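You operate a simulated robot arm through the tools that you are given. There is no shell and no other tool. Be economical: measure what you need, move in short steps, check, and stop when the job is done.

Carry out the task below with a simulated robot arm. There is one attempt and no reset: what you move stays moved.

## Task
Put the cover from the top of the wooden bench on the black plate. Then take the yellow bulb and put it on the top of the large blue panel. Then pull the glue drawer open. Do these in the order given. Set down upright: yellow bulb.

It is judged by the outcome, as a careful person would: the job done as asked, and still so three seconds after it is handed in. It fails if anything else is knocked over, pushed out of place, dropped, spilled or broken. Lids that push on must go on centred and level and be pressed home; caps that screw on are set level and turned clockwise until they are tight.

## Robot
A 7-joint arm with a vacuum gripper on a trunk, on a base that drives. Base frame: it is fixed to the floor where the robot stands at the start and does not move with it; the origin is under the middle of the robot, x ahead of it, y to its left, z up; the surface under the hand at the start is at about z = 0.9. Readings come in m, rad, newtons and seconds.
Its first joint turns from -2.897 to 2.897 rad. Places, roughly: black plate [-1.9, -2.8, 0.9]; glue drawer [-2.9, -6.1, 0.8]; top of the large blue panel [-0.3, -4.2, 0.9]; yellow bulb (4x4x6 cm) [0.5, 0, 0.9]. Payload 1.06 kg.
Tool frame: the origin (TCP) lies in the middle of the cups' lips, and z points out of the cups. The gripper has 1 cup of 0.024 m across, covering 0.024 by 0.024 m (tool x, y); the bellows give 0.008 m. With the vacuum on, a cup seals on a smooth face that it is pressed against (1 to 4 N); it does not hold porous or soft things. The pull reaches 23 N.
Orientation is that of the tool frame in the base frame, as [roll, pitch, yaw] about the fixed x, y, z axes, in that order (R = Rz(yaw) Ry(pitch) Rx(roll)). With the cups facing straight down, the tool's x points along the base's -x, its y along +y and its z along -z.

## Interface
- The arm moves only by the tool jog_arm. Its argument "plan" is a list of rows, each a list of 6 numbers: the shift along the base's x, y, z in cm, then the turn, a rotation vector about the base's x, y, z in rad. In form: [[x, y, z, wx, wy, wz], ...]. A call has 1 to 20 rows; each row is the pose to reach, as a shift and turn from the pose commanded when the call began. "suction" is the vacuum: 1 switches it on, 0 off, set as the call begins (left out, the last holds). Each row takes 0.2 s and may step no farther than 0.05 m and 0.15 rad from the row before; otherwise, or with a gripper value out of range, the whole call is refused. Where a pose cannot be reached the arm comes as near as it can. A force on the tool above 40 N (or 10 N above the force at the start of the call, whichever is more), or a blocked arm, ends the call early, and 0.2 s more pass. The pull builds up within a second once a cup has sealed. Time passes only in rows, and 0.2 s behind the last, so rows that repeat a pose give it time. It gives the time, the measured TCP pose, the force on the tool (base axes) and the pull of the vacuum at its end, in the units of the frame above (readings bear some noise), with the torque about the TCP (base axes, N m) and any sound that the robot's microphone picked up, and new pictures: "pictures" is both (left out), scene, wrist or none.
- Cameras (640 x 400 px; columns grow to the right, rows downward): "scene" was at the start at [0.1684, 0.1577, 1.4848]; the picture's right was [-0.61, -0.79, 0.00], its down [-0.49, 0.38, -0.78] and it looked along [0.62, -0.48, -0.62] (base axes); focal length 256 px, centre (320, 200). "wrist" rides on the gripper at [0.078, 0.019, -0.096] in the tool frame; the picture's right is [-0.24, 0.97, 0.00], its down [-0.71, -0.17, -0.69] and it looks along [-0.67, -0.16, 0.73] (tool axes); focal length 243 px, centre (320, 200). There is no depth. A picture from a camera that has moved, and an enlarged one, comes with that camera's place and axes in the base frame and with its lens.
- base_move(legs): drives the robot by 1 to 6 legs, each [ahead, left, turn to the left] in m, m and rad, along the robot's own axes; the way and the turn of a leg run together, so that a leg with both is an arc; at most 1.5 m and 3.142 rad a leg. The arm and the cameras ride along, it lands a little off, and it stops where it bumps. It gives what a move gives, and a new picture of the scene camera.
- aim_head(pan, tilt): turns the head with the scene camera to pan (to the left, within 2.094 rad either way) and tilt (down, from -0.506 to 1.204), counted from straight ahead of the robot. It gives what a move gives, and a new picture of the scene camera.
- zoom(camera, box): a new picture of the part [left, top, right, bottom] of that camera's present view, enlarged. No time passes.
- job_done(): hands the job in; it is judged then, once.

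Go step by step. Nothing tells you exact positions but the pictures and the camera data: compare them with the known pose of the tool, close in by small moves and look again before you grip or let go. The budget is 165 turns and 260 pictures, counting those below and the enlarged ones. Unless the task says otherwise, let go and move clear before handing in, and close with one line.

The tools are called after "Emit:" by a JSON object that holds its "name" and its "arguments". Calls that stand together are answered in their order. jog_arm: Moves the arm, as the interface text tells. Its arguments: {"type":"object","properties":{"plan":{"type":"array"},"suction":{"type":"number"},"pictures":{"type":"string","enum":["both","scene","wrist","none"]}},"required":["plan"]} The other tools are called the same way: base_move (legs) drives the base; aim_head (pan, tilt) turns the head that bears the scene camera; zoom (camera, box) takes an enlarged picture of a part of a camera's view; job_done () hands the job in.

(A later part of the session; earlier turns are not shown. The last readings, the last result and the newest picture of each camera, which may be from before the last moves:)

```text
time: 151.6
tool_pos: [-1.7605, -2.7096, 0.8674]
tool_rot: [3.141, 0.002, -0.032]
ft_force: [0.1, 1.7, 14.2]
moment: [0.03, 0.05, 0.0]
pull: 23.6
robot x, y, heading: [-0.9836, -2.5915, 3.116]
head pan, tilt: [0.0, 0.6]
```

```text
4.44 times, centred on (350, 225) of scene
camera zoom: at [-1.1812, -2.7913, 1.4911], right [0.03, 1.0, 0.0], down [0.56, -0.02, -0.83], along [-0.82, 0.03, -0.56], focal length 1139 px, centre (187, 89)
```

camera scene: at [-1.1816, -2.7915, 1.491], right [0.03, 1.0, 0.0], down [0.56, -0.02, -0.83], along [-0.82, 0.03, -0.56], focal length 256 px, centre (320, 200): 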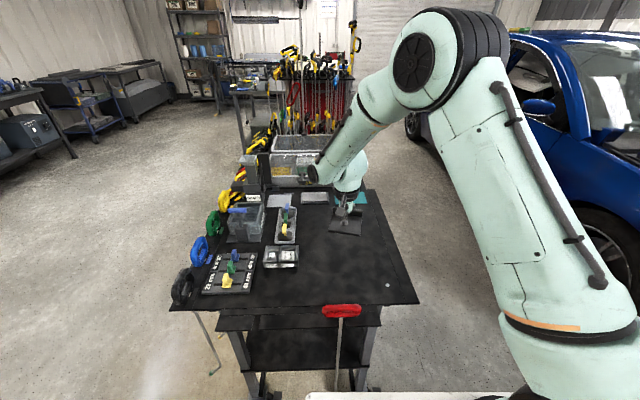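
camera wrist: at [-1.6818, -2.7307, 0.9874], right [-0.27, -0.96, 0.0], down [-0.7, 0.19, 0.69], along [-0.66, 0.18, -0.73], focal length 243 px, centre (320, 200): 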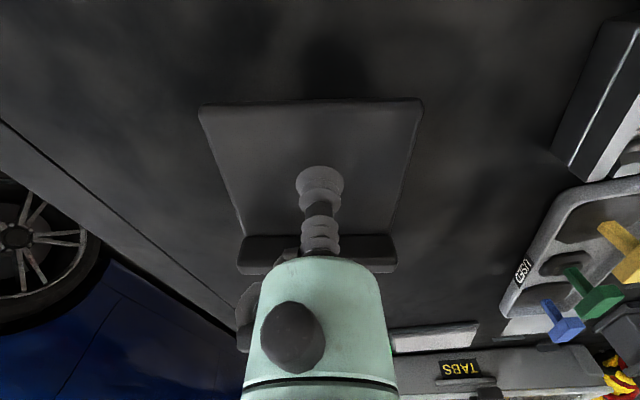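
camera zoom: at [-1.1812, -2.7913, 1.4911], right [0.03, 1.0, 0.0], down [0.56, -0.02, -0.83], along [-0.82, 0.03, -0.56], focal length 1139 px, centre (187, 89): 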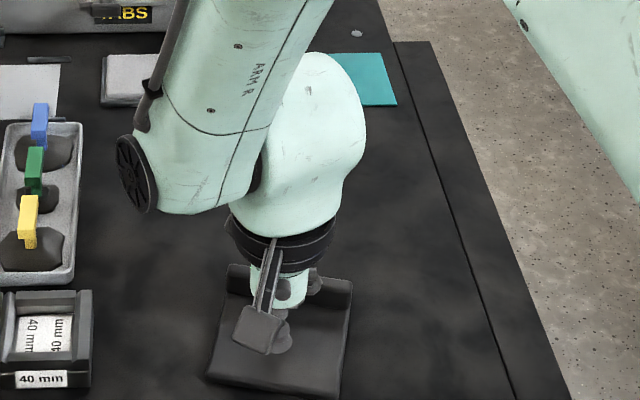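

Contact at TCP z ≈ 0.867. I'll release the vacuum, wait, and rise.

Emit:
{"name": "jog_arm", "arguments": {"plan": [[0, 0, 0.3, 0, 0, 0], [0, 0, 0.3, 0, 0, 0], [0, 0, 0.3, 0, 0, 0], [0, 0, 0.3, 0, 0, 0], [0, 0, 0.8, 0, 0, 0], [0, 0, 1.5, 0, 0, 0], [0, 0, 4, 0, 0, 0], [0, 0, 8, 0, 0, 0], [0, 0, 12, 0, 0, 0], [0, 0, 16, 0, 0, 0], [0, 0, 20, 0, 0, 0], [0, 0, 24, 0, 0, 0]], "suction": 0}}

Emit:
{"name": "zoom", "arguments": {"camera": "scene", "box": [280, 180, 420, 270]}}

```text
time: 154.2
tool_pos: [-1.7605, -2.7095, 1.1071]
tool_rot: [-3.141, -0.001, -0.032]
ft_force: [-0.2, 1.4, 0.0]
moment: [0.0, -0.03, -0.03]
pull: 0.0
robot x, y, heading: [-0.9843, -2.5878, 3.107]
head pan, tilt: [0.0, 0.6]
camera scene: at [-1.1821, -2.7917, 1.4909], right [0.03, 1.0, 0.0], down [0.56, -0.02, -0.82], along [-0.82, 0.03, -0.57], focal length 256 px, centre (320, 200)
camera wrist: at [-1.6819, -2.731, 1.2014], right [-0.27, -0.96, 0.0], down [-0.7, 0.19, 0.68], along [-0.66, 0.18, -0.73], focal length 243 px, centre (320, 200)
```

scene: 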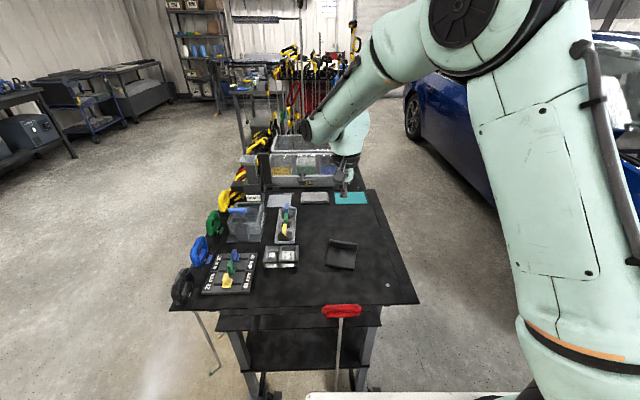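
wrist: 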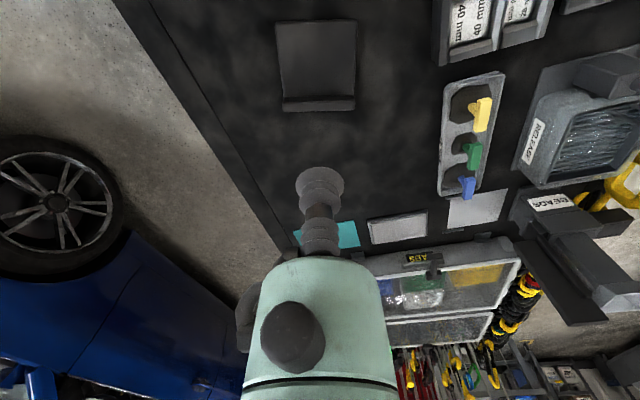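

```text
4.44 times, centred on (350, 225) of scene
camera zoom: at [-1.1821, -2.7917, 1.4909], right [0.03, 1.0, 0.0], down [0.56, -0.02, -0.82], along [-0.82, 0.03, -0.57], focal length 1139 px, centre (187, 89)
```

zoom: 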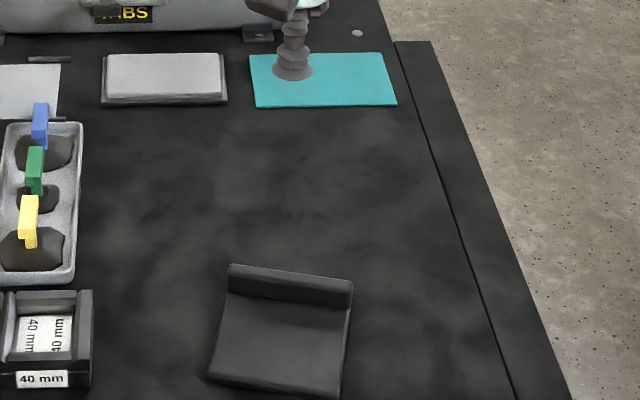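

The cover lies flat on the black plate. Now I'll retract the arm and drive back for the yellow bulb.

Emit:
{"name": "jog_arm", "arguments": {"plan": [[4, 2, 2, 0, 0, 0], [8, 4, 4, 0, 0, 0], [12, 6, 6, 0, 0, 0], [16, 8, 6, 0, 0, 0], [20, 10, 6, 0, 0, 0], [24, 12, 6, 0, 0, 0]], "pictures": "none"}}

Emit:
{"name": "base_move", "arguments": {"legs": [[0, 0, -1.54], [1.3, 0, 0], [1.29, 0, 0], [0, 0, -1.57], [0.85, 0, 0]]}}

Emit:
{"name": "aim_head", "arguments": {"pan": -0.4, "tilt": 0.8}}

Emit:
{"name": "zoom", "arguments": {"camera": "wrist", "box": [0, 0, 640, 400]}}

```text
time: 155.6
tool_pos: [-1.5191, -2.5909, 1.1655]
tool_rot: [3.141, -0.001, -0.034]
ft_force: [-0.2, -0.8, 0.0]
moment: [0.02, -0.04, -0.02]
pull: 0.0
robot x, y, heading: [-0.9839, -2.5896, 3.112]
head pan, tilt: [0.0, 0.6]
```

```text
time: 179.8
tool_pos: [0.3739, 0.0272, 1.1664]
tool_rot: [3.141, 0.001, -3.124]
ft_force: [-0.4, -0.3, 0.0]
moment: [0.01, 0.0, -0.02]
pull: 0.1
robot x, y, heading: [-0.1588, 0.0014, 0.016]
head pan, tilt: [0.0, 0.6]
camera scene: at [0.0271, 0.2123, 1.491], right [0.02, -1.0, 0.0], down [-0.56, -0.01, -0.83], along [0.82, 0.02, -0.56], focal length 256 px, centre (320, 200)
```

scene: 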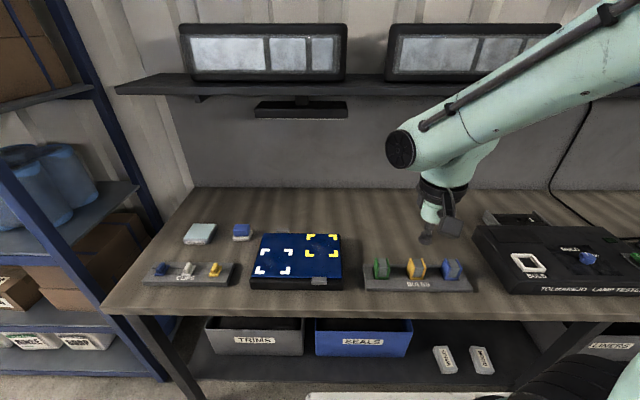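

```text
time: 180.7
tool_pos: [0.3736, 0.0266, 1.1662]
tool_rot: [-3.14, 0.001, -3.125]
ft_force: [0.6, 0.0, -0.2]
moment: [-0.01, -0.02, -0.01]
pull: 0.2
robot x, y, heading: [-0.1585, -0.0009, 0.015]
head pan, tilt: [-0.4, 0.799]
camera scene: at [0.0136, 0.1807, 1.4742], right [-0.37, -0.93, 0.0], down [-0.67, 0.27, -0.7], along [0.65, -0.26, -0.72], focal length 256 px, centre (320, 200)
```

scene: 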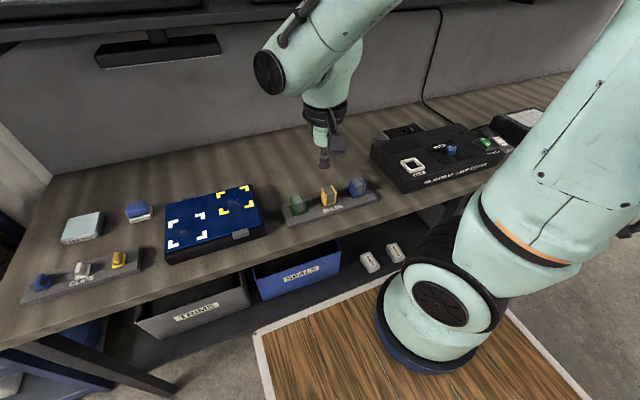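

```text
1.00 times, centred on (320, 200) of wrist (not enlarged: the box is as wide or as high as the picture)
camera zoom: at [0.2957, 0.0443, 1.2606], right [0.22, 0.98, 0.0], down [0.71, -0.16, 0.69], along [0.67, -0.15, -0.73], focal length 243 px, centre (320, 200)
```

zoom: 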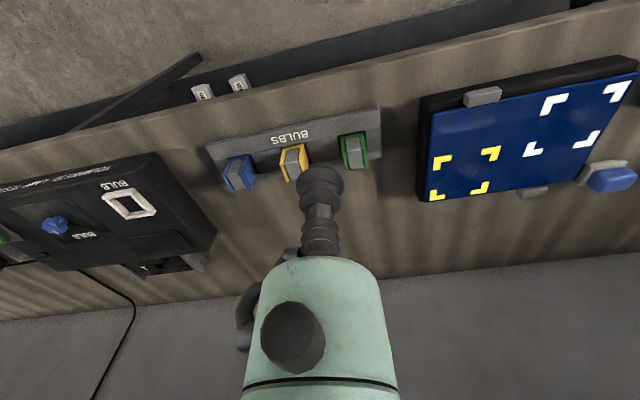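

Emit:
{"name": "jog_arm", "arguments": {"plan": [[3, -1.5, -2, 0, 0, 0], [6, -3, -5, 0, 0, 0], [8, -5, -8, 0, 0, 0], [10, -6.5, -11, 0, 0, 0], [10, -6.5, -13, 0, 0, 0], [10, -6.5, -13, 0, 0, 0]]}}

Emit:
{"name": "zoom", "arguments": {"camera": "scene", "box": [270, 140, 400, 230]}}

Emit:
{"name": "zoom", "arguments": {"camera": "wrist", "box": [200, 60, 440, 210]}}

```text
time: 182.1
tool_pos: [0.4741, -0.0378, 1.0362]
tool_rot: [-3.141, 0.0, -3.123]
ft_force: [1.6, -0.1, 0.0]
moment: [0.0, -0.01, 0.0]
pull: 0.0
robot x, y, heading: [-0.1529, 0.0008, 0.013]
head pan, tilt: [-0.4, 0.799]
camera scene: at [0.0135, 0.1806, 1.4741], right [-0.37, -0.93, 0.0], down [-0.67, 0.27, -0.7], along [0.65, -0.26, -0.72], focal length 256 px, centre (320, 200)
camera wrist: at [0.396, -0.0201, 1.1307], right [0.22, 0.98, 0.0], down [0.71, -0.16, 0.69], along [0.67, -0.15, -0.73], focal length 243 px, centre (320, 200)
```

scene: 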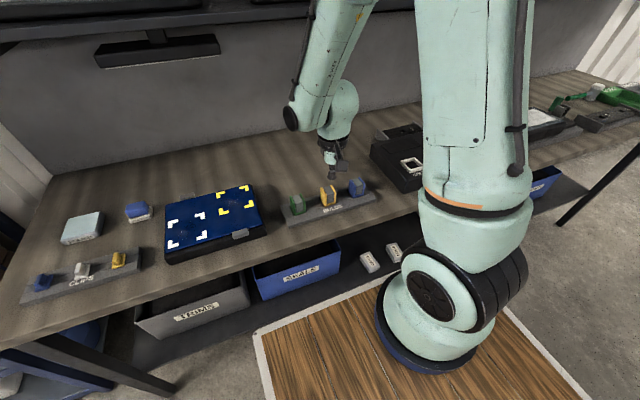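
wrist: 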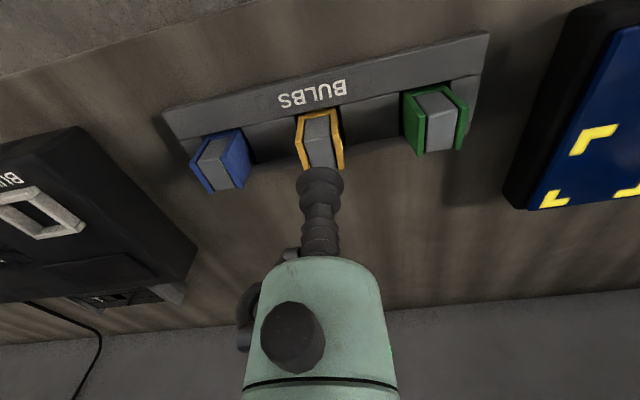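

```text
4.44 times, centred on (335, 185) of scene
camera zoom: at [0.0135, 0.1806, 1.4741], right [-0.37, -0.93, 0.0], down [-0.67, 0.27, -0.7], along [0.65, -0.26, -0.72], focal length 1139 px, centre (253, 267)
```

zoom: 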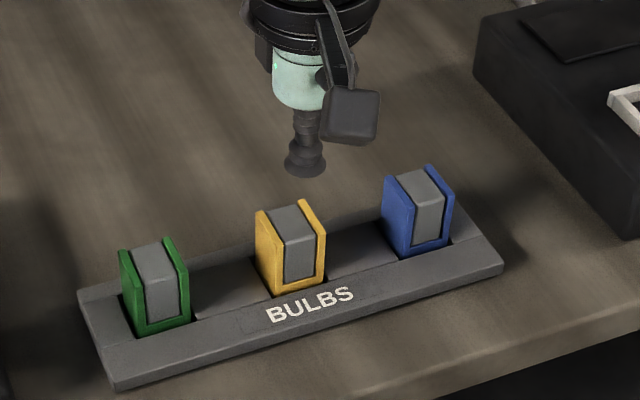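

```text
2.67 times, centred on (320, 135) of wrist
camera zoom: at [0.396, -0.0201, 1.1307], right [0.22, 0.98, 0.0], down [0.71, -0.16, 0.69], along [0.67, -0.15, -0.73], focal length 647 px, centre (320, 373)
```

zoom: 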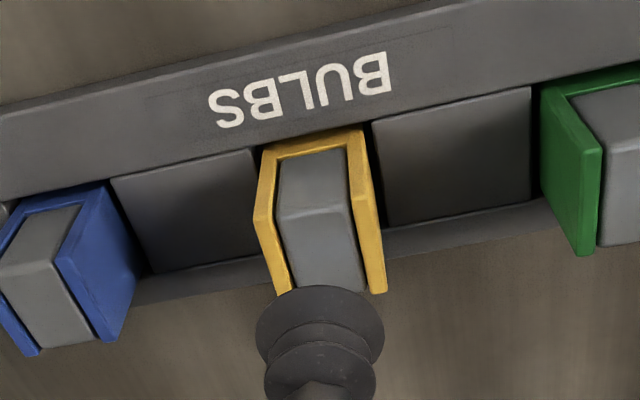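

The bulb's grey top face measures to about (0.511, -0.046, 0.953), ~2.4 cm wide. I'll hover just above and check centring.

Emit:
{"name": "jog_arm", "arguments": {"plan": [[2, -0.4, -2, 0, 0, 0], [3.7, -0.8, -4, 0, 0, 0], [3.7, -0.8, -6.2, 0, 0, 0], [3.7, -0.8, -6.2, 0, 0, 0]]}}

Emit:
{"name": "zoom", "arguments": {"camera": "scene", "box": [290, 160, 370, 220]}}

Emit:
{"name": "zoom", "arguments": {"camera": "wrist", "box": [240, 110, 400, 220]}}

```text
time: 183.1
tool_pos: [0.5103, -0.0461, 0.9733]
tool_rot: [3.141, 0.0, -3.122]
ft_force: [0.4, 0.3, -0.4]
moment: [-0.06, -0.01, 0.0]
pull: 0.1
robot x, y, heading: [-0.1559, -0.0021, 0.014]
head pan, tilt: [-0.4, 0.799]
camera scene: at [0.0135, 0.1806, 1.4741], right [-0.37, -0.93, 0.0], down [-0.67, 0.27, -0.7], along [0.65, -0.26, -0.72], focal length 256 px, centre (320, 200)
camera wrist: at [0.433, -0.0288, 1.0684], right [0.22, 0.98, 0.0], down [0.71, -0.16, 0.69], along [0.67, -0.15, -0.73], focal length 243 px, centre (320, 200)
```

scene: 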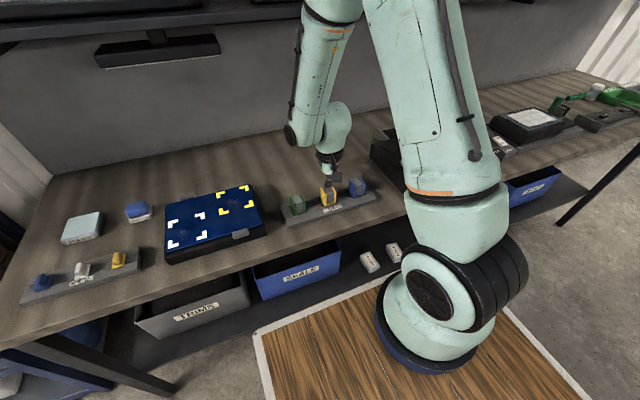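
wrist: 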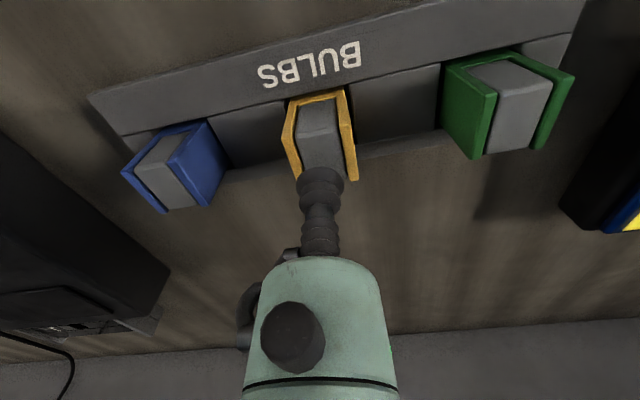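

```text
6.67 times, centred on (330, 190) of scene
camera zoom: at [0.0135, 0.1806, 1.4741], right [-0.37, -0.93, 0.0], down [-0.67, 0.27, -0.7], along [0.65, -0.26, -0.72], focal length 1708 px, centre (253, 267)
```

zoom: 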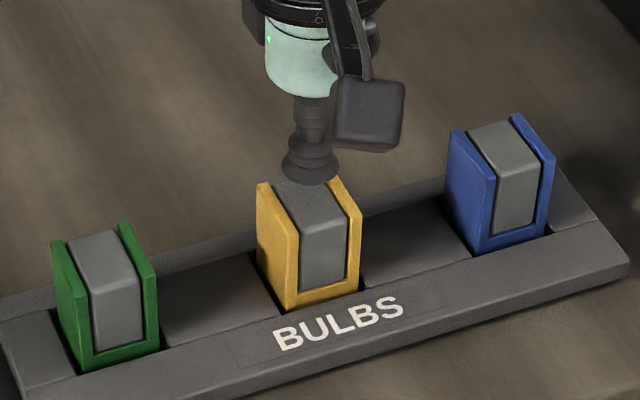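

```text
3.64 times, centred on (320, 165) of wrist
camera zoom: at [0.433, -0.0288, 1.0684], right [0.22, 0.98, 0.0], down [0.71, -0.16, 0.69], along [0.67, -0.15, -0.73], focal length 882 px, centre (320, 327)
```

zoom: 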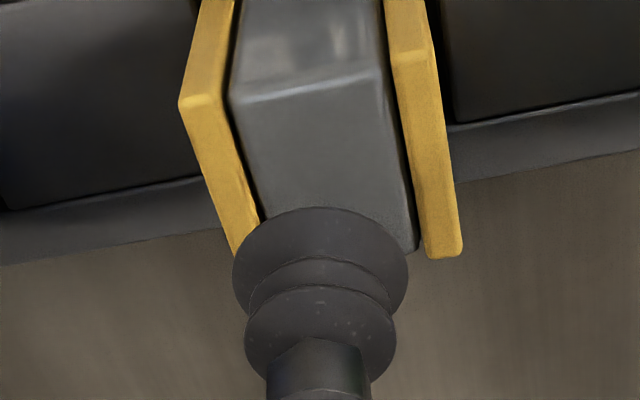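

Emit:
{"name": "jog_arm", "arguments": {"plan": [[-0.1, 0.12, -0.8, 0, 0, 0], [-0.1, 0.12, -1.5, 0, 0, 0], [-0.1, 0.12, -1.8, 0, 0, 0], [-0.1, 0.12, -2.0, 0, 0, 0], [-0.1, 0.12, -2.0, 0, 0, 0], [-0.1, 0.12, -2.0, 0, 0, 0]], "suction": 1, "pictures": "none"}}

Emit:
{"name": "zoom", "arguments": {"camera": "wrist", "box": [240, 110, 400, 220]}}

Emit:
{"name": "zoom", "arguments": {"camera": "scene", "box": [290, 160, 370, 220]}}

```text
time: 184.5
tool_pos: [0.5092, -0.0448, 0.955]
tool_rot: [3.14, 0.001, -3.124]
ft_force: [0.3, -1.5, 9.0]
moment: [0.03, 0.0, -0.01]
pull: 22.8
robot x, y, heading: [-0.1615, -0.0007, 0.011]
head pan, tilt: [-0.4, 0.799]
```

```text
3.64 times, centred on (320, 165) of wrist
camera zoom: at [0.4317, -0.0274, 1.0487], right [0.22, 0.98, 0.0], down [0.71, -0.16, 0.69], along [0.67, -0.15, -0.73], focal length 882 px, centre (320, 327)
```

zoom: 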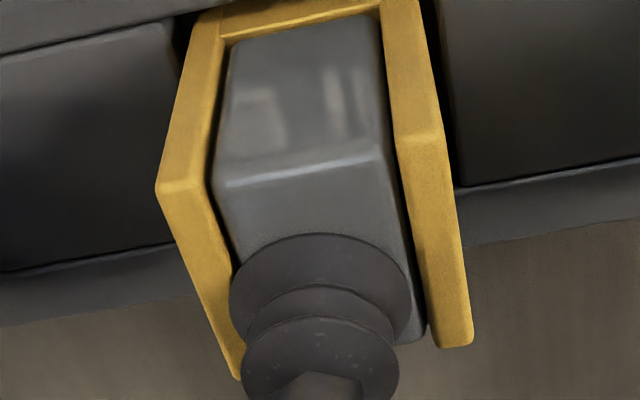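

```text
6.67 times, centred on (330, 190) of scene
camera zoom: at [0.0133, 0.1806, 1.4742], right [-0.37, -0.93, 0.0], down [-0.67, 0.27, -0.7], along [0.65, -0.26, -0.72], focal length 1708 px, centre (253, 267)
```

zoom: 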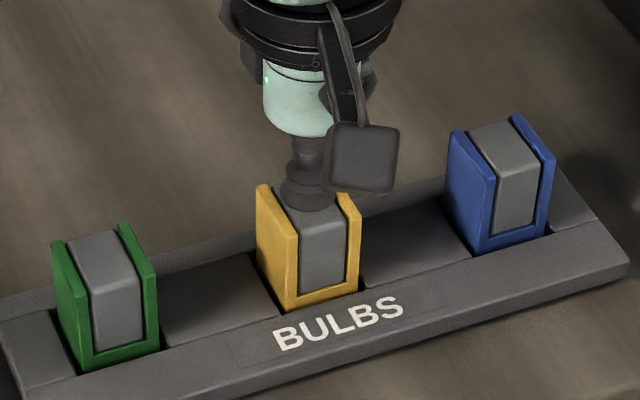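

Sealed on the bulb. Lifting it straight up out of its slot.

Emit:
{"name": "jog_arm", "arguments": {"plan": [[0, 0, 0.4, 0, 0, 0], [0, 0, 1, 0, 0, 0], [0, 0, 2, 0, 0, 0], [0, 0, 4, 0, 0, 0], [0, 0, 7, 0, 0, 0], [0, 0, 11, 0, 0, 0], [0, 0, 15, 0, 0, 0], [0, 0, 20, 0, 0, 0], [0, 0, 20, 0, 0, 0]]}}

Emit:
{"name": "zoom", "arguments": {"camera": "scene", "box": [270, 100, 400, 220]}}

```text
time: 186.5
tool_pos: [0.5085, -0.0439, 1.1539]
tool_rot: [3.141, 0.001, -3.123]
ft_force: [0.0, 0.5, -0.8]
moment: [-0.05, 0.01, -0.01]
pull: 23.3
robot x, y, heading: [-0.1565, -0.0018, 0.013]
head pan, tilt: [-0.4, 0.799]
camera scene: at [0.0137, 0.1807, 1.4741], right [-0.37, -0.93, 0.0], down [-0.67, 0.27, -0.7], along [0.65, -0.26, -0.72], focal length 256 px, centre (320, 200)
camera wrist: at [0.431, -0.0275, 1.2494], right [0.22, 0.98, 0.0], down [0.71, -0.16, 0.68], along [0.67, -0.15, -0.73], focal length 243 px, centre (320, 200)
```

scene: 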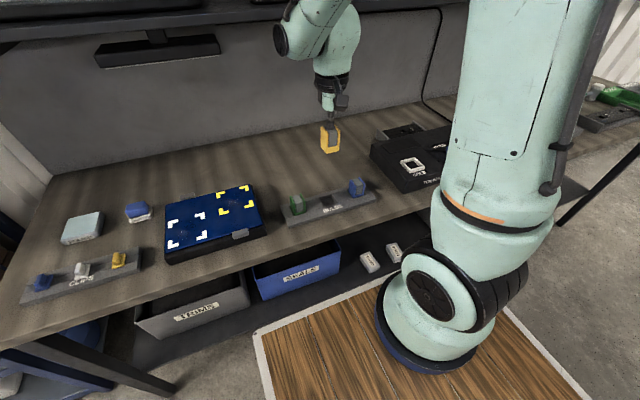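
wrist: 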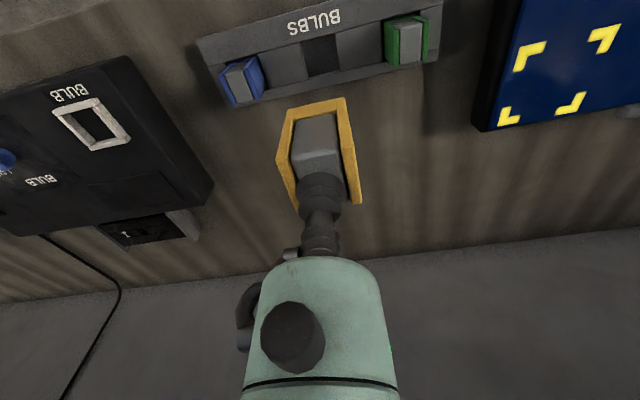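

```text
3.33 times, centred on (335, 160) of scene
camera zoom: at [0.0137, 0.1807, 1.4741], right [-0.37, -0.93, 0.0], down [-0.67, 0.27, -0.7], along [0.65, -0.26, -0.72], focal length 854 px, centre (270, 333)
```

zoom: 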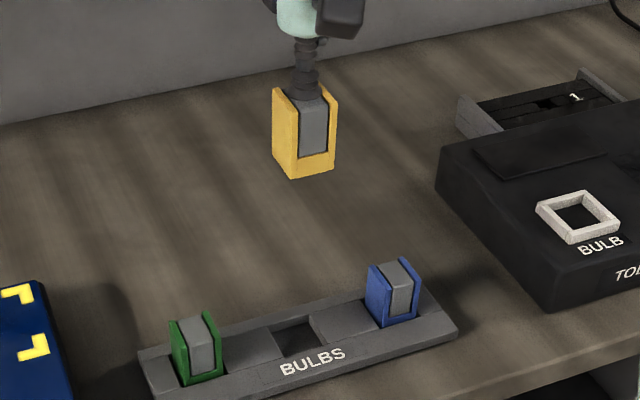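

The bulb is out and upright. I'll tuck the arm in and drive toward the large blue panel.

Emit:
{"name": "jog_arm", "arguments": {"plan": [[-4, 0, 2, 0, 0, 0], [-8, 0, 4, 0, 0, 0], [-12, 0, 4, 0, 0, 0], [-13.5, -3, 4, 0, 0, 0], [-13.5, -3, 4, 0, 0, 0]], "pictures": "none"}}

Emit:
{"name": "base_move", "arguments": {"legs": [[-0.85, 0, 0], [0, 0, -1.585], [1.5, 0, 0], [1.5, 0, 0]]}}

Emit:
{"name": "aim_head", "arguments": {"pan": 0.6, "tilt": 0.6}}

```text
time: 187.7
tool_pos: [0.3743, -0.0761, 1.1944]
tool_rot: [-3.141, 0.0, -3.123]
ft_force: [0.2, -0.3, -0.1]
moment: [0.0, 0.01, -0.01]
pull: 22.1
robot x, y, heading: [-0.1591, -0.0045, 0.017]
head pan, tilt: [-0.4, 0.799]
```

```text
time: 210.2
tool_pos: [-1.0899, -3.5549, 1.193]
tool_rot: [3.141, -0.001, 1.562]
ft_force: [0.2, -0.6, -0.9]
moment: [0.0, 0.05, 0.04]
pull: 23.0
robot x, y, heading: [-1.0052, -3.024, -1.577]
head pan, tilt: [-0.4, 0.799]
camera scene: at [-0.8251, -3.1998, 1.4741], right [-0.92, 0.4, 0.0], down [0.28, 0.66, -0.7], along [-0.28, -0.64, -0.72], focal length 256 px, centre (320, 200)
```

scene: 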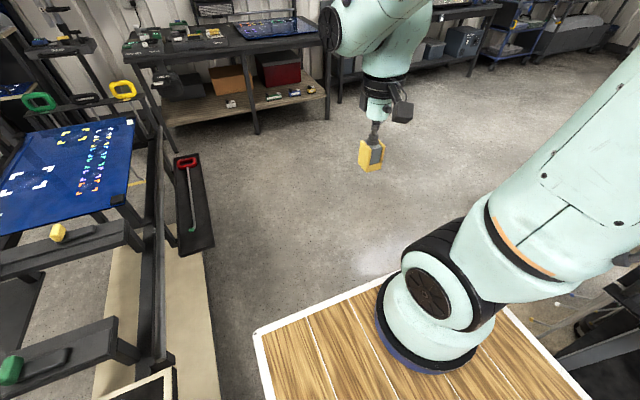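

```text
time: 211.4
tool_pos: [-1.0906, -3.5542, 1.1941]
tool_rot: [-3.141, 0.0, 1.561]
ft_force: [0.7, 0.0, -0.8]
moment: [0.04, 0.0, 0.0]
pull: 22.9
robot x, y, heading: [-1.0036, -3.0264, -1.579]
head pan, tilt: [0.6, 0.6]
camera scene: at [-0.7439, -3.1991, 1.491], right [-0.83, -0.56, 0.0], down [-0.32, 0.47, -0.82], along [0.46, -0.69, -0.57], focal length 256 px, centre (320, 200)
```

scene: 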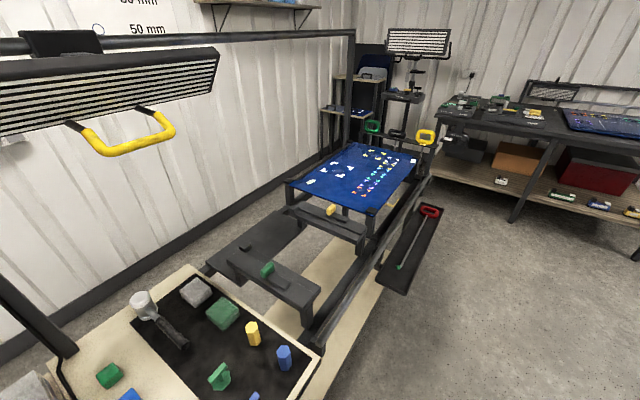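

Emit:
{"name": "zoom", "arguments": {"camera": "scene", "box": [270, 110, 450, 230]}}

Emit:
{"name": "base_move", "arguments": {"legs": [[1.05, 0, 0], [0, 0, 1.575]]}}

Emit:
{"name": "aim_head", "arguments": {"pan": 0.0, "tilt": 0.8}}

Emit:
{"name": "zoom", "arguments": {"camera": "wrist", "box": [0, 0, 640, 400]}}

```text
3.33 times, centred on (360, 170) of scene
camera zoom: at [-0.7439, -3.1991, 1.491], right [-0.83, -0.56, 0.0], down [-0.32, 0.47, -0.82], along [0.46, -0.69, -0.57], focal length 854 px, centre (187, 300)
```

zoom: 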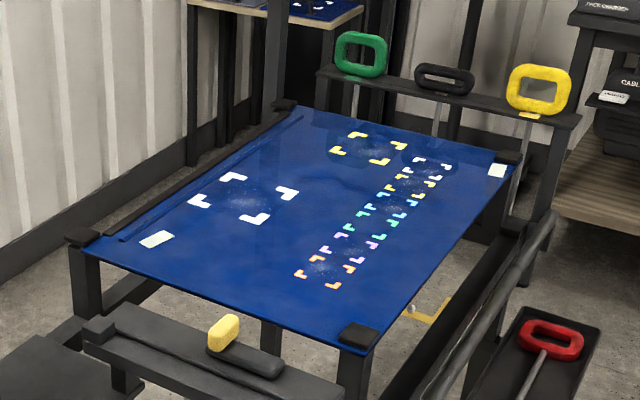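

```text
time: 220.6
tool_pos: [-0.4844, -4.1432, 1.1923]
tool_rot: [-3.141, 0.001, 3.135]
ft_force: [-0.3, 0.6, -0.5]
moment: [-0.02, 0.0, 0.02]
pull: 22.8
robot x, y, heading: [-1.016, -4.0562, -0.005]
head pan, tilt: [0.6, 0.6]
camera scene: at [-0.8391, -3.7975, 1.491], right [0.56, -0.83, 0.0], down [-0.47, -0.32, -0.83], along [0.68, 0.46, -0.56], focal length 256 px, centre (320, 200)
```

scene: 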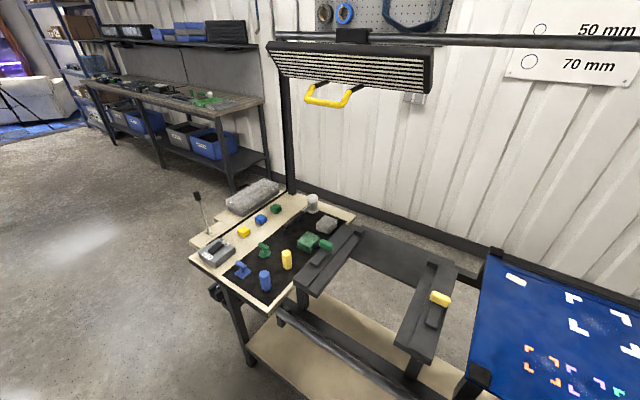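

```text
time: 221.6
tool_pos: [-0.4841, -4.1434, 1.1939]
tool_rot: [-3.14, 0.0, 3.134]
ft_force: [0.5, -0.7, -0.4]
moment: [0.03, 0.03, -0.01]
pull: 22.8
robot x, y, heading: [-1.0101, -4.0564, -0.01]
head pan, tilt: [0.0, 0.799]
camera scene: at [-0.8317, -3.8475, 1.4742], right [-0.01, -1.0, 0.0], down [-0.72, 0.0, -0.7], along [0.7, 0.0, -0.72], focal length 256 px, centre (320, 200)
```

scene: 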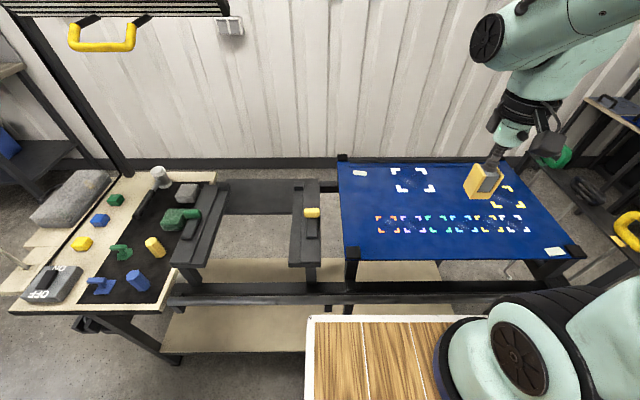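

```text
1.00 times, centred on (320, 200) of wrist (not enlarged: the box is as wide or as high as the picture)
camera zoom: at [-0.5617, -4.1243, 1.2885], right [0.24, 0.97, 0.0], down [0.71, -0.18, 0.69], along [0.66, -0.17, -0.73], focal length 243 px, centre (320, 200)
```

zoom: 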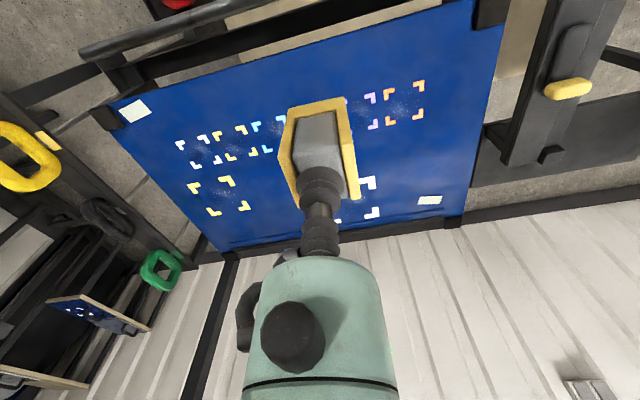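

The panel surface is at about z 0.90–0.92. A clear spot lies between the white and yellow marks near (-0.27, -4.28); I'll move above it.

Emit:
{"name": "jog_arm", "arguments": {"plan": [[3.5, -2.3, 0, 0, 0, 0], [7, -4.6, -1, 0, 0, 0], [10.5, -6.9, -3, 0, 0, 0], [14, -9.2, -5, 0, 0, 0], [17.5, -11.5, -8, 0, 0, 0], [21.4, -13.7, -11, 0, 0, 0], [21.4, -13.7, -15, 0, 0, 0], [21.4, -13.7, -17, 0, 0, 0], [21.4, -13.7, -17, 0, 0, 0]]}}

Emit:
{"name": "zoom", "arguments": {"camera": "scene", "box": [370, 120, 570, 250]}}

```text
refused: row 5 steps farther than a row can; nothing moved
```

```text
3.08 times, centred on (470, 185) of scene
camera zoom: at [-0.8317, -3.8475, 1.4742], right [-0.01, -1.0, 0.0], down [-0.72, 0.0, -0.7], along [0.7, 0.0, -0.72], focal length 788 px, centre (-142, 246)
```

zoom: 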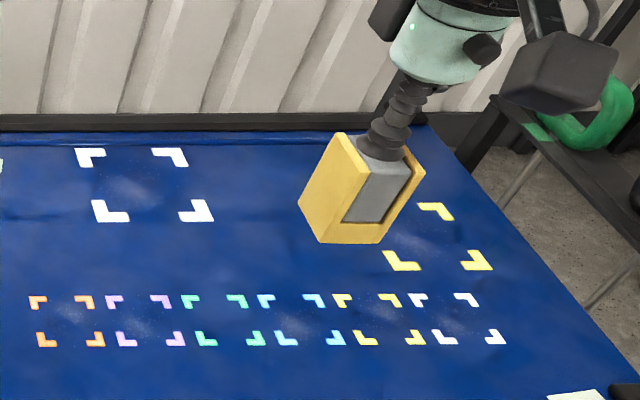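

Emit:
{"name": "jog_arm", "arguments": {"plan": [[3.5, -2.3, 0, 0, 0, 0], [7, -4.6, -1, 0, 0, 0], [10.5, -6.9, -3, 0, 0, 0], [14, -9.2, -5, 0, 0, 0], [17.5, -11.5, -7, 0, 0, 0], [21, -13.7, -9, 0, 0, 0], [21.4, -13.7, -13, 0, 0, 0], [21.4, -13.7, -17, 0, 0, 0], [21.4, -13.7, -17, 0, 0, 0]]}}

Emit:
{"name": "zoom", "arguments": {"camera": "scene", "box": [370, 120, 570, 250]}}

```text
time: 223.6
tool_pos: [-0.2694, -4.2815, 1.0225]
tool_rot: [3.141, 0.0, 3.134]
ft_force: [0.4, -1.1, -0.9]
moment: [0.03, 0.01, 0.0]
pull: 22.6
robot x, y, heading: [-1.0152, -4.0566, -0.004]
head pan, tilt: [0.0, 0.799]
camera scene: at [-0.8318, -3.8475, 1.4741], right [-0.01, -1.0, 0.0], down [-0.72, 0.0, -0.7], along [0.7, 0.0, -0.72], focal length 256 px, centre (320, 200)
camera wrist: at [-0.3475, -4.2612, 1.1174], right [0.24, 0.97, 0.0], down [0.71, -0.18, 0.69], along [0.67, -0.17, -0.73], focal length 243 px, centre (320, 200)
```

scene: 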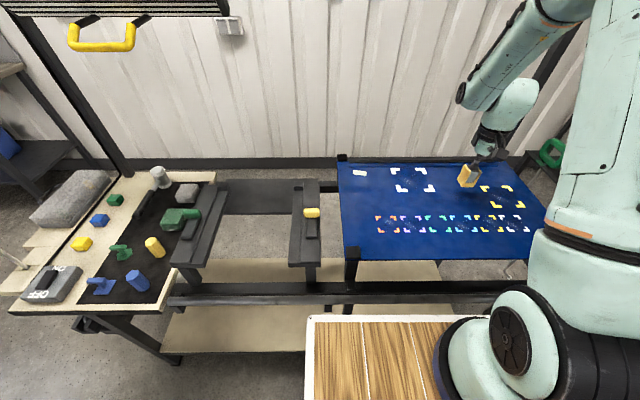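
wrist: 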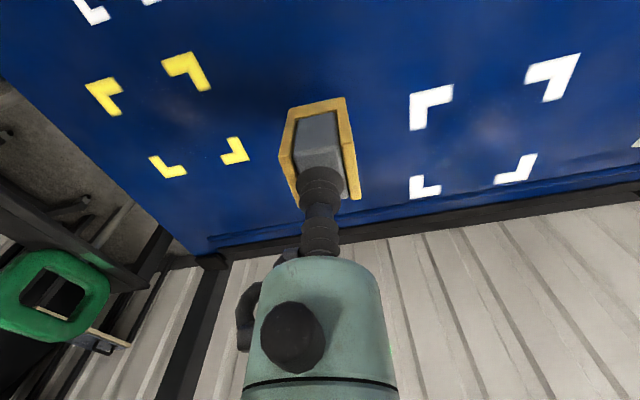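

```text
3.08 times, centred on (470, 185) of scene
camera zoom: at [-0.8318, -3.8475, 1.4741], right [-0.01, -1.0, 0.0], down [-0.72, 0.0, -0.7], along [0.7, 0.0, -0.72], focal length 788 px, centre (-142, 246)
```

zoom: 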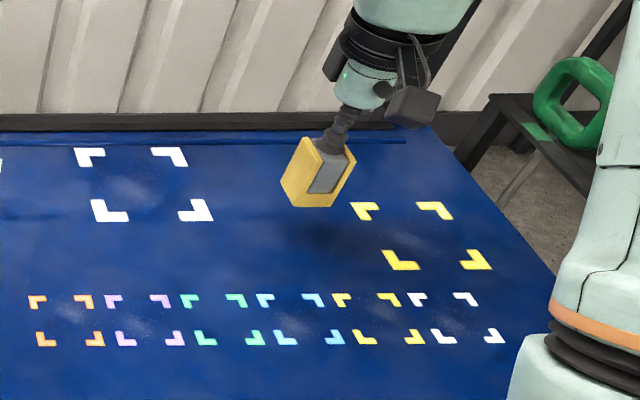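

Emit:
{"name": "jog_arm", "arguments": {"plan": [[-0.5, 0, -1.5, 0, 0, 0], [-1, 0, -3, 0, 0, 0], [-1, 0, -3.8, 0, 0, 0], [-1, 0, -3.8, 0, 0, 0]], "pictures": "none"}}

Emit:
{"name": "zoom", "arguments": {"camera": "scene", "box": [420, 140, 540, 230]}}

```text
time: 224.6
tool_pos: [-0.2792, -4.2808, 0.9854]
tool_rot: [3.141, 0.0, 3.137]
ft_force: [0.3, -0.2, -0.4]
moment: [-0.01, 0.01, 0.02]
pull: 22.3
robot x, y, heading: [-1.0142, -4.0566, -0.007]
head pan, tilt: [0.0, 0.799]
```

```text
4.44 times, centred on (480, 185) of scene
camera zoom: at [-0.8317, -3.8475, 1.4741], right [-0.01, -1.0, 0.0], down [-0.72, 0.0, -0.7], along [0.7, 0.0, -0.72], focal length 1139 px, centre (-391, 267)
```

zoom: 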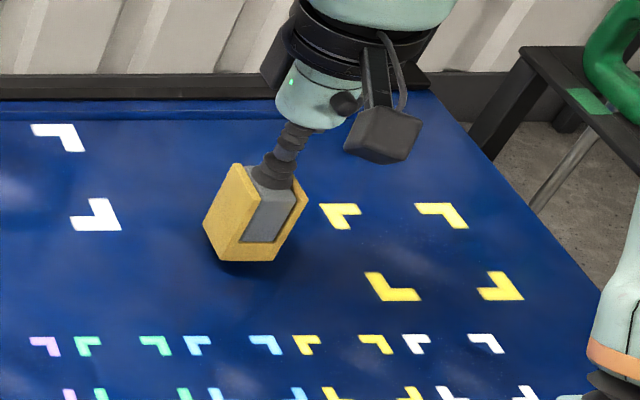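

Close to the surface, shadow just below. I'll lower in 5 mm steps.

Emit:
{"name": "jog_arm", "arguments": {"plan": [[0, 0, -0.3, 0, 0, 0], [0, 0, -0.6, 0, 0, 0], [0, 0, -0.6, 0, 0, 0]], "pictures": "none"}}

Emit:
{"name": "jog_arm", "arguments": {"plan": [[0, 0, -0.2, 0, 0, 0], [0, 0, -0.4, 0, 0, 0], [0, 0, -0.4, 0, 0, 0]], "pictures": "none"}}

Emit:
{"name": "zoom", "arguments": {"camera": "scene", "box": [420, 140, 540, 230]}}

```text
time: 225.4
tool_pos: [-0.2795, -4.2815, 0.9793]
tool_rot: [-3.141, -0.001, 3.133]
ft_force: [0.2, 0.1, 0.4]
moment: [-0.01, -0.02, 0.01]
pull: 23.0
robot x, y, heading: [-1.0162, -4.0571, -0.006]
head pan, tilt: [0.0, 0.799]
```

```text
time: 226.2
tool_pos: [-0.2808, -4.2817, 0.976]
tool_rot: [3.141, 0.0, 3.136]
ft_force: [0.5, -0.2, 1.9]
moment: [0.03, -0.01, 0.01]
pull: 22.6
robot x, y, heading: [-1.0131, -4.0575, -0.01]
head pan, tilt: [0.0, 0.799]
```

```text
4.44 times, centred on (480, 185) of scene
camera zoom: at [-0.8317, -3.8475, 1.4741], right [-0.01, -1.0, 0.0], down [-0.72, 0.0, -0.7], along [0.7, 0.0, -0.72], focal length 1139 px, centre (-391, 267)
```

zoom: 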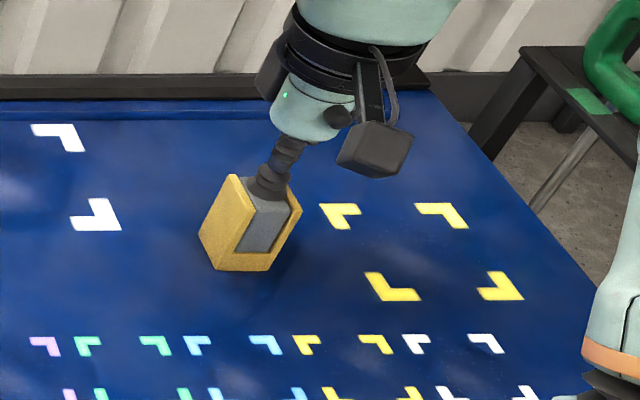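

Emit:
{"name": "jog_arm", "arguments": {"plan": [[0, 0, -0.2, 0, 0, 0], [0, 0, -0.3, 0, 0, 0], [0, 0, -0.3, 0, 0, 0]], "pictures": "none"}}

Emit:
{"name": "jog_arm", "arguments": {"plan": [[0, 0, 0.1, 0, 0, 0], [0, 0, 0.2, 0, 0, 0], [0, 0, 0.2, 0, 0, 0], [0, 0, 0.2, 0, 0, 0], [0, 0, 0.2, 0, 0, 0], [0, 0, 0.7, 0, 0, 0], [0, 0, 1.4, 0, 0, 0], [0, 0, 4, 0, 0, 0], [0, 0, 8, 0, 0, 0], [0, 0, 12, 0, 0, 0], [0, 0, 16, 0, 0, 0], [0, 0, 20, 0, 0, 0]], "suction": 0}}

Emit:
{"name": "zoom", "arguments": {"camera": "scene", "box": [420, 140, 540, 230]}}

```text
time: 227.0
tool_pos: [-0.2802, -4.2804, 0.9734]
tool_rot: [-3.142, 0.002, 3.136]
ft_force: [1.7, 0.5, 12.9]
moment: [-0.03, 0.04, 0.0]
pull: 22.9
robot x, y, heading: [-1.0115, -4.058, -0.005]
head pan, tilt: [0.0, 0.799]
```

```text
time: 229.6
tool_pos: [-0.2796, -4.2808, 1.1734]
tool_rot: [-3.14, 0.001, 3.136]
ft_force: [0.9, 0.1, 0.5]
moment: [-0.02, 0.02, 0.01]
pull: 0.0
robot x, y, heading: [-1.0142, -4.0591, -0.005]
head pan, tilt: [0.0, 0.799]
camera scene: at [-0.8313, -3.8476, 1.4741], right [-0.01, -1.0, 0.0], down [-0.72, 0.0, -0.7], along [0.7, 0.0, -0.72], focal length 256 px, centre (320, 200)
camera wrist: at [-0.3565, -4.2615, 1.2683], right [0.24, 0.97, 0.0], down [0.71, -0.18, 0.68], along [0.66, -0.16, -0.73], focal length 243 px, centre (320, 200)
```

scene: 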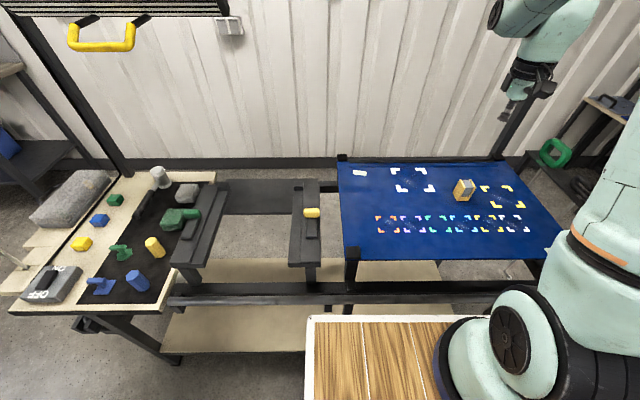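
wrist: 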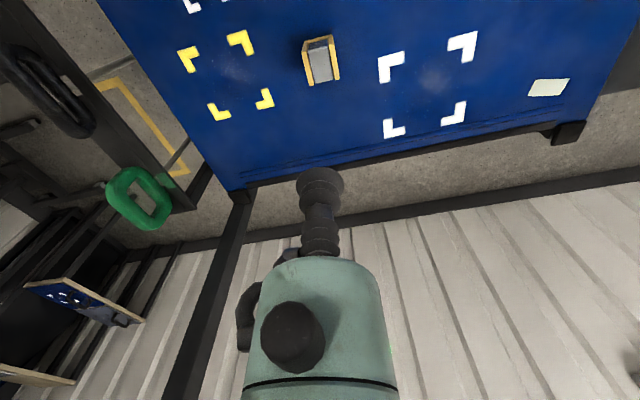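

```text
4.44 times, centred on (480, 185) of scene
camera zoom: at [-0.8313, -3.8476, 1.4741], right [-0.01, -1.0, 0.0], down [-0.72, 0.0, -0.7], along [0.7, 0.0, -0.72], focal length 1139 px, centre (-391, 267)
```

zoom: 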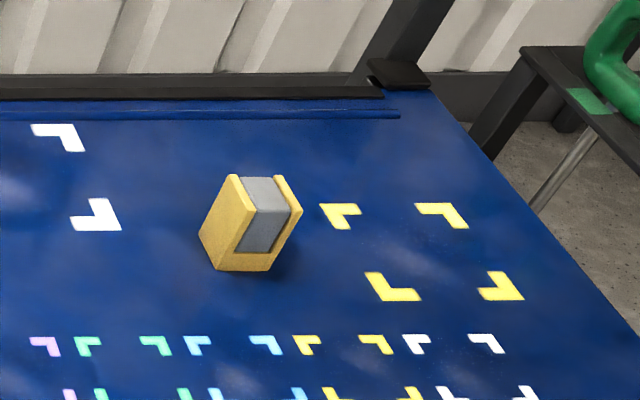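

The bulb stands upright on the panel. Now I'll retract the arm and drive toward the glue drawer.

Emit:
{"name": "jog_arm", "arguments": {"plan": [[-4, 3, 0.5, 0, 0, 0], [-8, 6, 1, 0, 0, 0], [-12, 9, 1, 0, 0, 0], [-16, 12, 1, 0, 0, 0], [-20, 14, 1, 0, 0, 0]], "pictures": "none"}}

Emit:
{"name": "base_move", "arguments": {"legs": [[0, 0, -1.565], [0, -1.2, 0], [0, -0.7, 0]]}}

Emit:
{"name": "aim_head", "arguments": {"pan": 0.0, "tilt": 0.4}}

Emit:
{"name": "zoom", "arguments": {"camera": "scene", "box": [200, 100, 440, 250]}}

```text
refused: row 1 steps farther than a row can; nothing moved
```

```text
time: 242.9
tool_pos: [-3.1221, -4.81, 1.1736]
tool_rot: [3.14, 0.0, 1.587]
ft_force: [0.7, 0.2, -0.4]
moment: [0.0, 0.03, -0.03]
pull: 0.0
robot x, y, heading: [-2.9142, -4.068, -1.552]
head pan, tilt: [0.0, 0.799]
camera scene: at [-2.7016, -4.2471, 1.4741], right [-1.0, -0.02, 0.0], down [-0.01, 0.72, -0.7], along [0.01, -0.7, -0.72], focal length 256 px, centre (320, 200)
```

scene: 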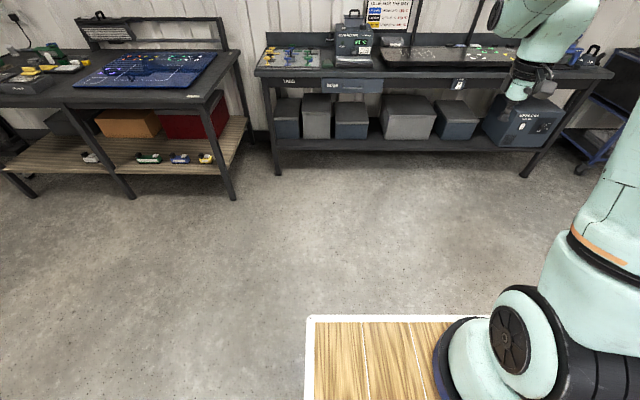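

```text
time: 243.8
tool_pos: [-3.1224, -4.8103, 1.1735]
tool_rot: [-3.141, -0.001, 1.588]
ft_force: [-1.2, -0.3, -0.2]
moment: [-0.02, 0.02, 0.02]
pull: 0.0
robot x, y, heading: [-2.9126, -4.0687, -1.553]
head pan, tilt: [0.0, 0.4]
camera scene: at [-2.7013, -4.259, 1.5092], right [-1.0, -0.02, 0.0], down [-0.01, 0.39, -0.92], along [0.02, -0.92, -0.39], focal length 256 px, centre (320, 200)
```

scene: 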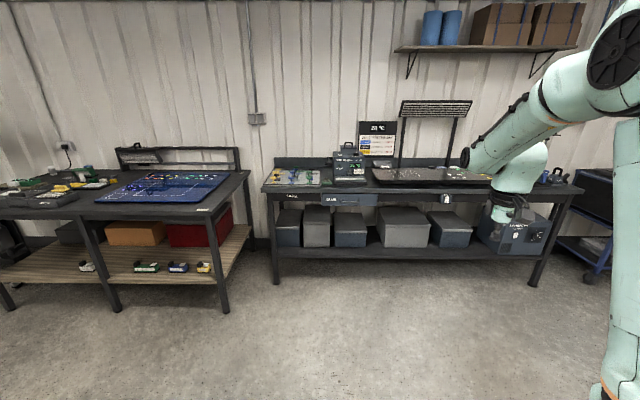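

```text
2.67 times, centred on (320, 175) of scene
camera zoom: at [-2.7013, -4.259, 1.5092], right [-1.0, -0.02, 0.0], down [-0.01, 0.39, -0.92], along [0.02, -0.92, -0.39], focal length 683 px, centre (320, 267)
```

zoom: 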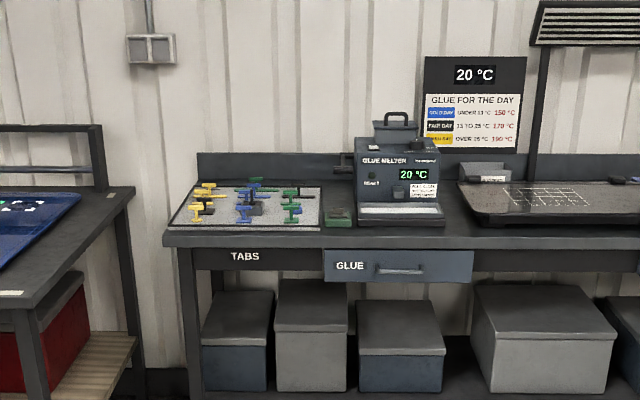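

The GLUE drawer is under the bench ahead, its front at about (-2.89, -6.1, 0.75) with a bar handle. I'll retract the arm, check the bulb behind me, then drive closer.

Emit:
{"name": "jog_arm", "arguments": {"plan": [[2, 4, 0, 0, 0, 0], [4, 8, 0, 0, 0, 0], [6, 12, 0, 0, 0, 0], [8, 16, 0, 0, 0, 0], [10, 20, 0, 0, 0, 0], [12, 22, 0, 0, 0, 0]], "pictures": "none"}}

Emit:
{"name": "aim_head", "arguments": {"pan": 1.5, "tilt": 0.3}}

Emit:
{"name": "zoom", "arguments": {"camera": "scene", "box": [240, 140, 400, 240]}}

Emit:
{"name": "base_move", "arguments": {"legs": [[1.1, 0, 0]]}}

Emit:
{"name": "aim_head", "arguments": {"pan": 0.0, "tilt": 0.7}}

Emit:
{"name": "zoom", "arguments": {"camera": "wrist", "box": [0, 0, 640, 400]}}

```text
time: 245.2
tool_pos: [-3.0025, -4.5892, 1.1734]
tool_rot: [-3.141, 0.001, 1.587]
ft_force: [0.3, -0.4, 0.3]
moment: [0.02, -0.01, 0.0]
pull: 0.0
robot x, y, heading: [-2.9139, -4.0695, -1.554]
head pan, tilt: [0.0, 0.4]
```

```text
time: 246.8
tool_pos: [-3.0013, -4.5897, 1.1736]
tool_rot: [-3.141, 0.001, 1.588]
ft_force: [0.4, 0.0, -0.3]
moment: [-0.05, -0.03, 0.03]
pull: 0.0
robot x, y, heading: [-2.9168, -4.0679, -1.553]
head pan, tilt: [1.499, 0.3]
camera scene: at [-2.6096, -4.1716, 1.5185], right [-0.06, -1.0, 0.0], down [-0.3, 0.02, -0.96], along [0.95, -0.05, -0.3], focal length 256 px, centre (320, 200)
```

scene: 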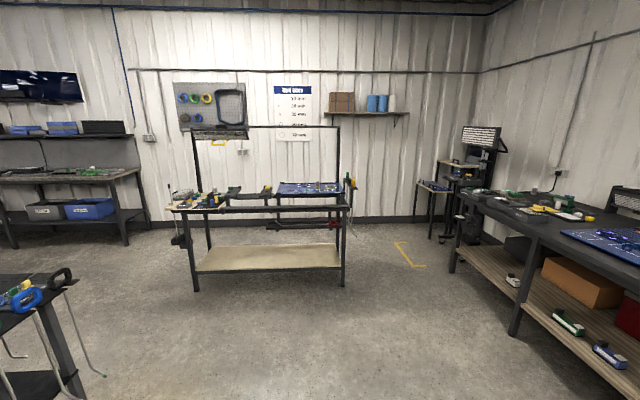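

```text
4.00 times, centred on (320, 190) of scene
camera zoom: at [-2.6096, -4.1716, 1.5185], right [-0.06, -1.0, 0.0], down [-0.3, 0.02, -0.96], along [0.95, -0.05, -0.3], focal length 1025 px, centre (320, 240)
```

zoom: 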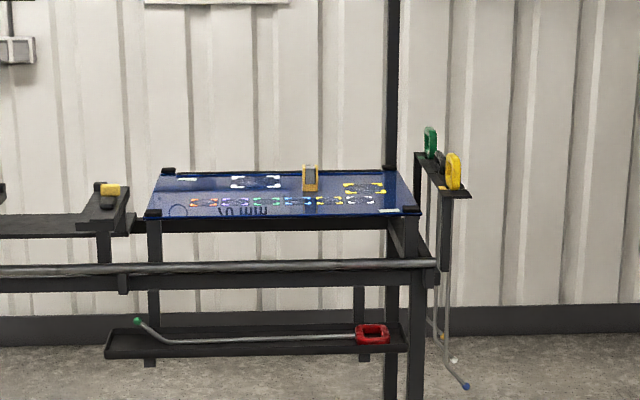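

```text
time: 252.4
tool_pos: [-2.9896, -5.6883, 1.1734]
tool_rot: [3.141, -0.001, 1.58]
ft_force: [-0.6, -0.5, -0.2]
moment: [-0.02, -0.01, 0.03]
pull: 0.1
robot x, y, heading: [-2.8973, -5.1696, -1.565]
head pan, tilt: [1.499, 0.3]
camera scene: at [-2.5951, -5.2718, 1.5185], right [-0.06, -1.0, 0.0], down [-0.3, 0.02, -0.96], along [0.95, -0.06, -0.3], focal length 256 px, centre (320, 200)
```

scene: 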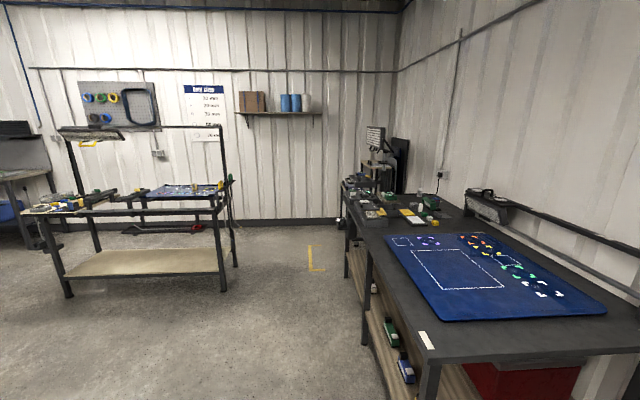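

```text
time: 254.0
tool_pos: [-2.9891, -5.6886, 1.1742]
tool_rot: [-3.141, -0.001, 1.582]
ft_force: [0.5, 1.0, -0.6]
moment: [-0.04, 0.0, 0.0]
pull: 0.1
robot x, y, heading: [-2.8954, -5.1719, -1.562]
head pan, tilt: [0.0, 0.7]
camera scene: at [-2.6873, -5.3511, 1.4824], right [-1.0, -0.01, 0.0], down [-0.01, 0.64, -0.77], along [0.01, -0.77, -0.64], focal length 256 px, centre (320, 200)
```

scene: 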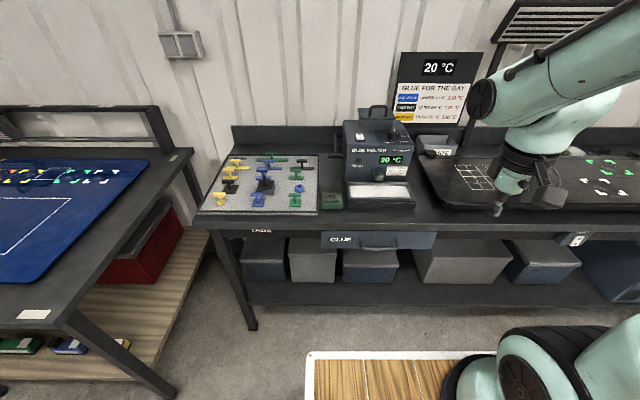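

```text
1.00 times, centred on (320, 200) of wrist (not enlarged: the box is as wide or as high as the picture)
camera zoom: at [-2.9708, -5.6094, 1.2685], right [0.97, -0.22, 0.0], down [-0.16, -0.71, 0.69], along [-0.15, -0.67, -0.73], focal length 243 px, centre (320, 200)
```

zoom: 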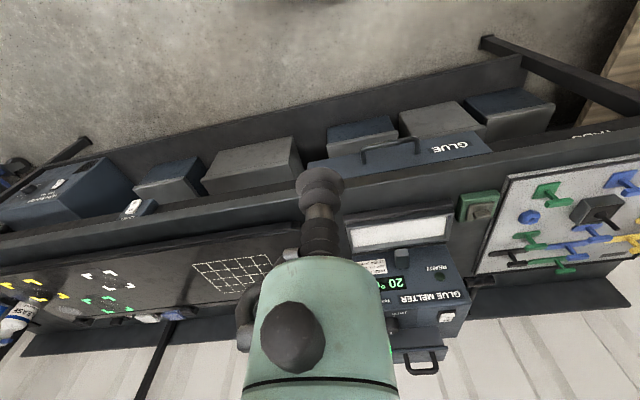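

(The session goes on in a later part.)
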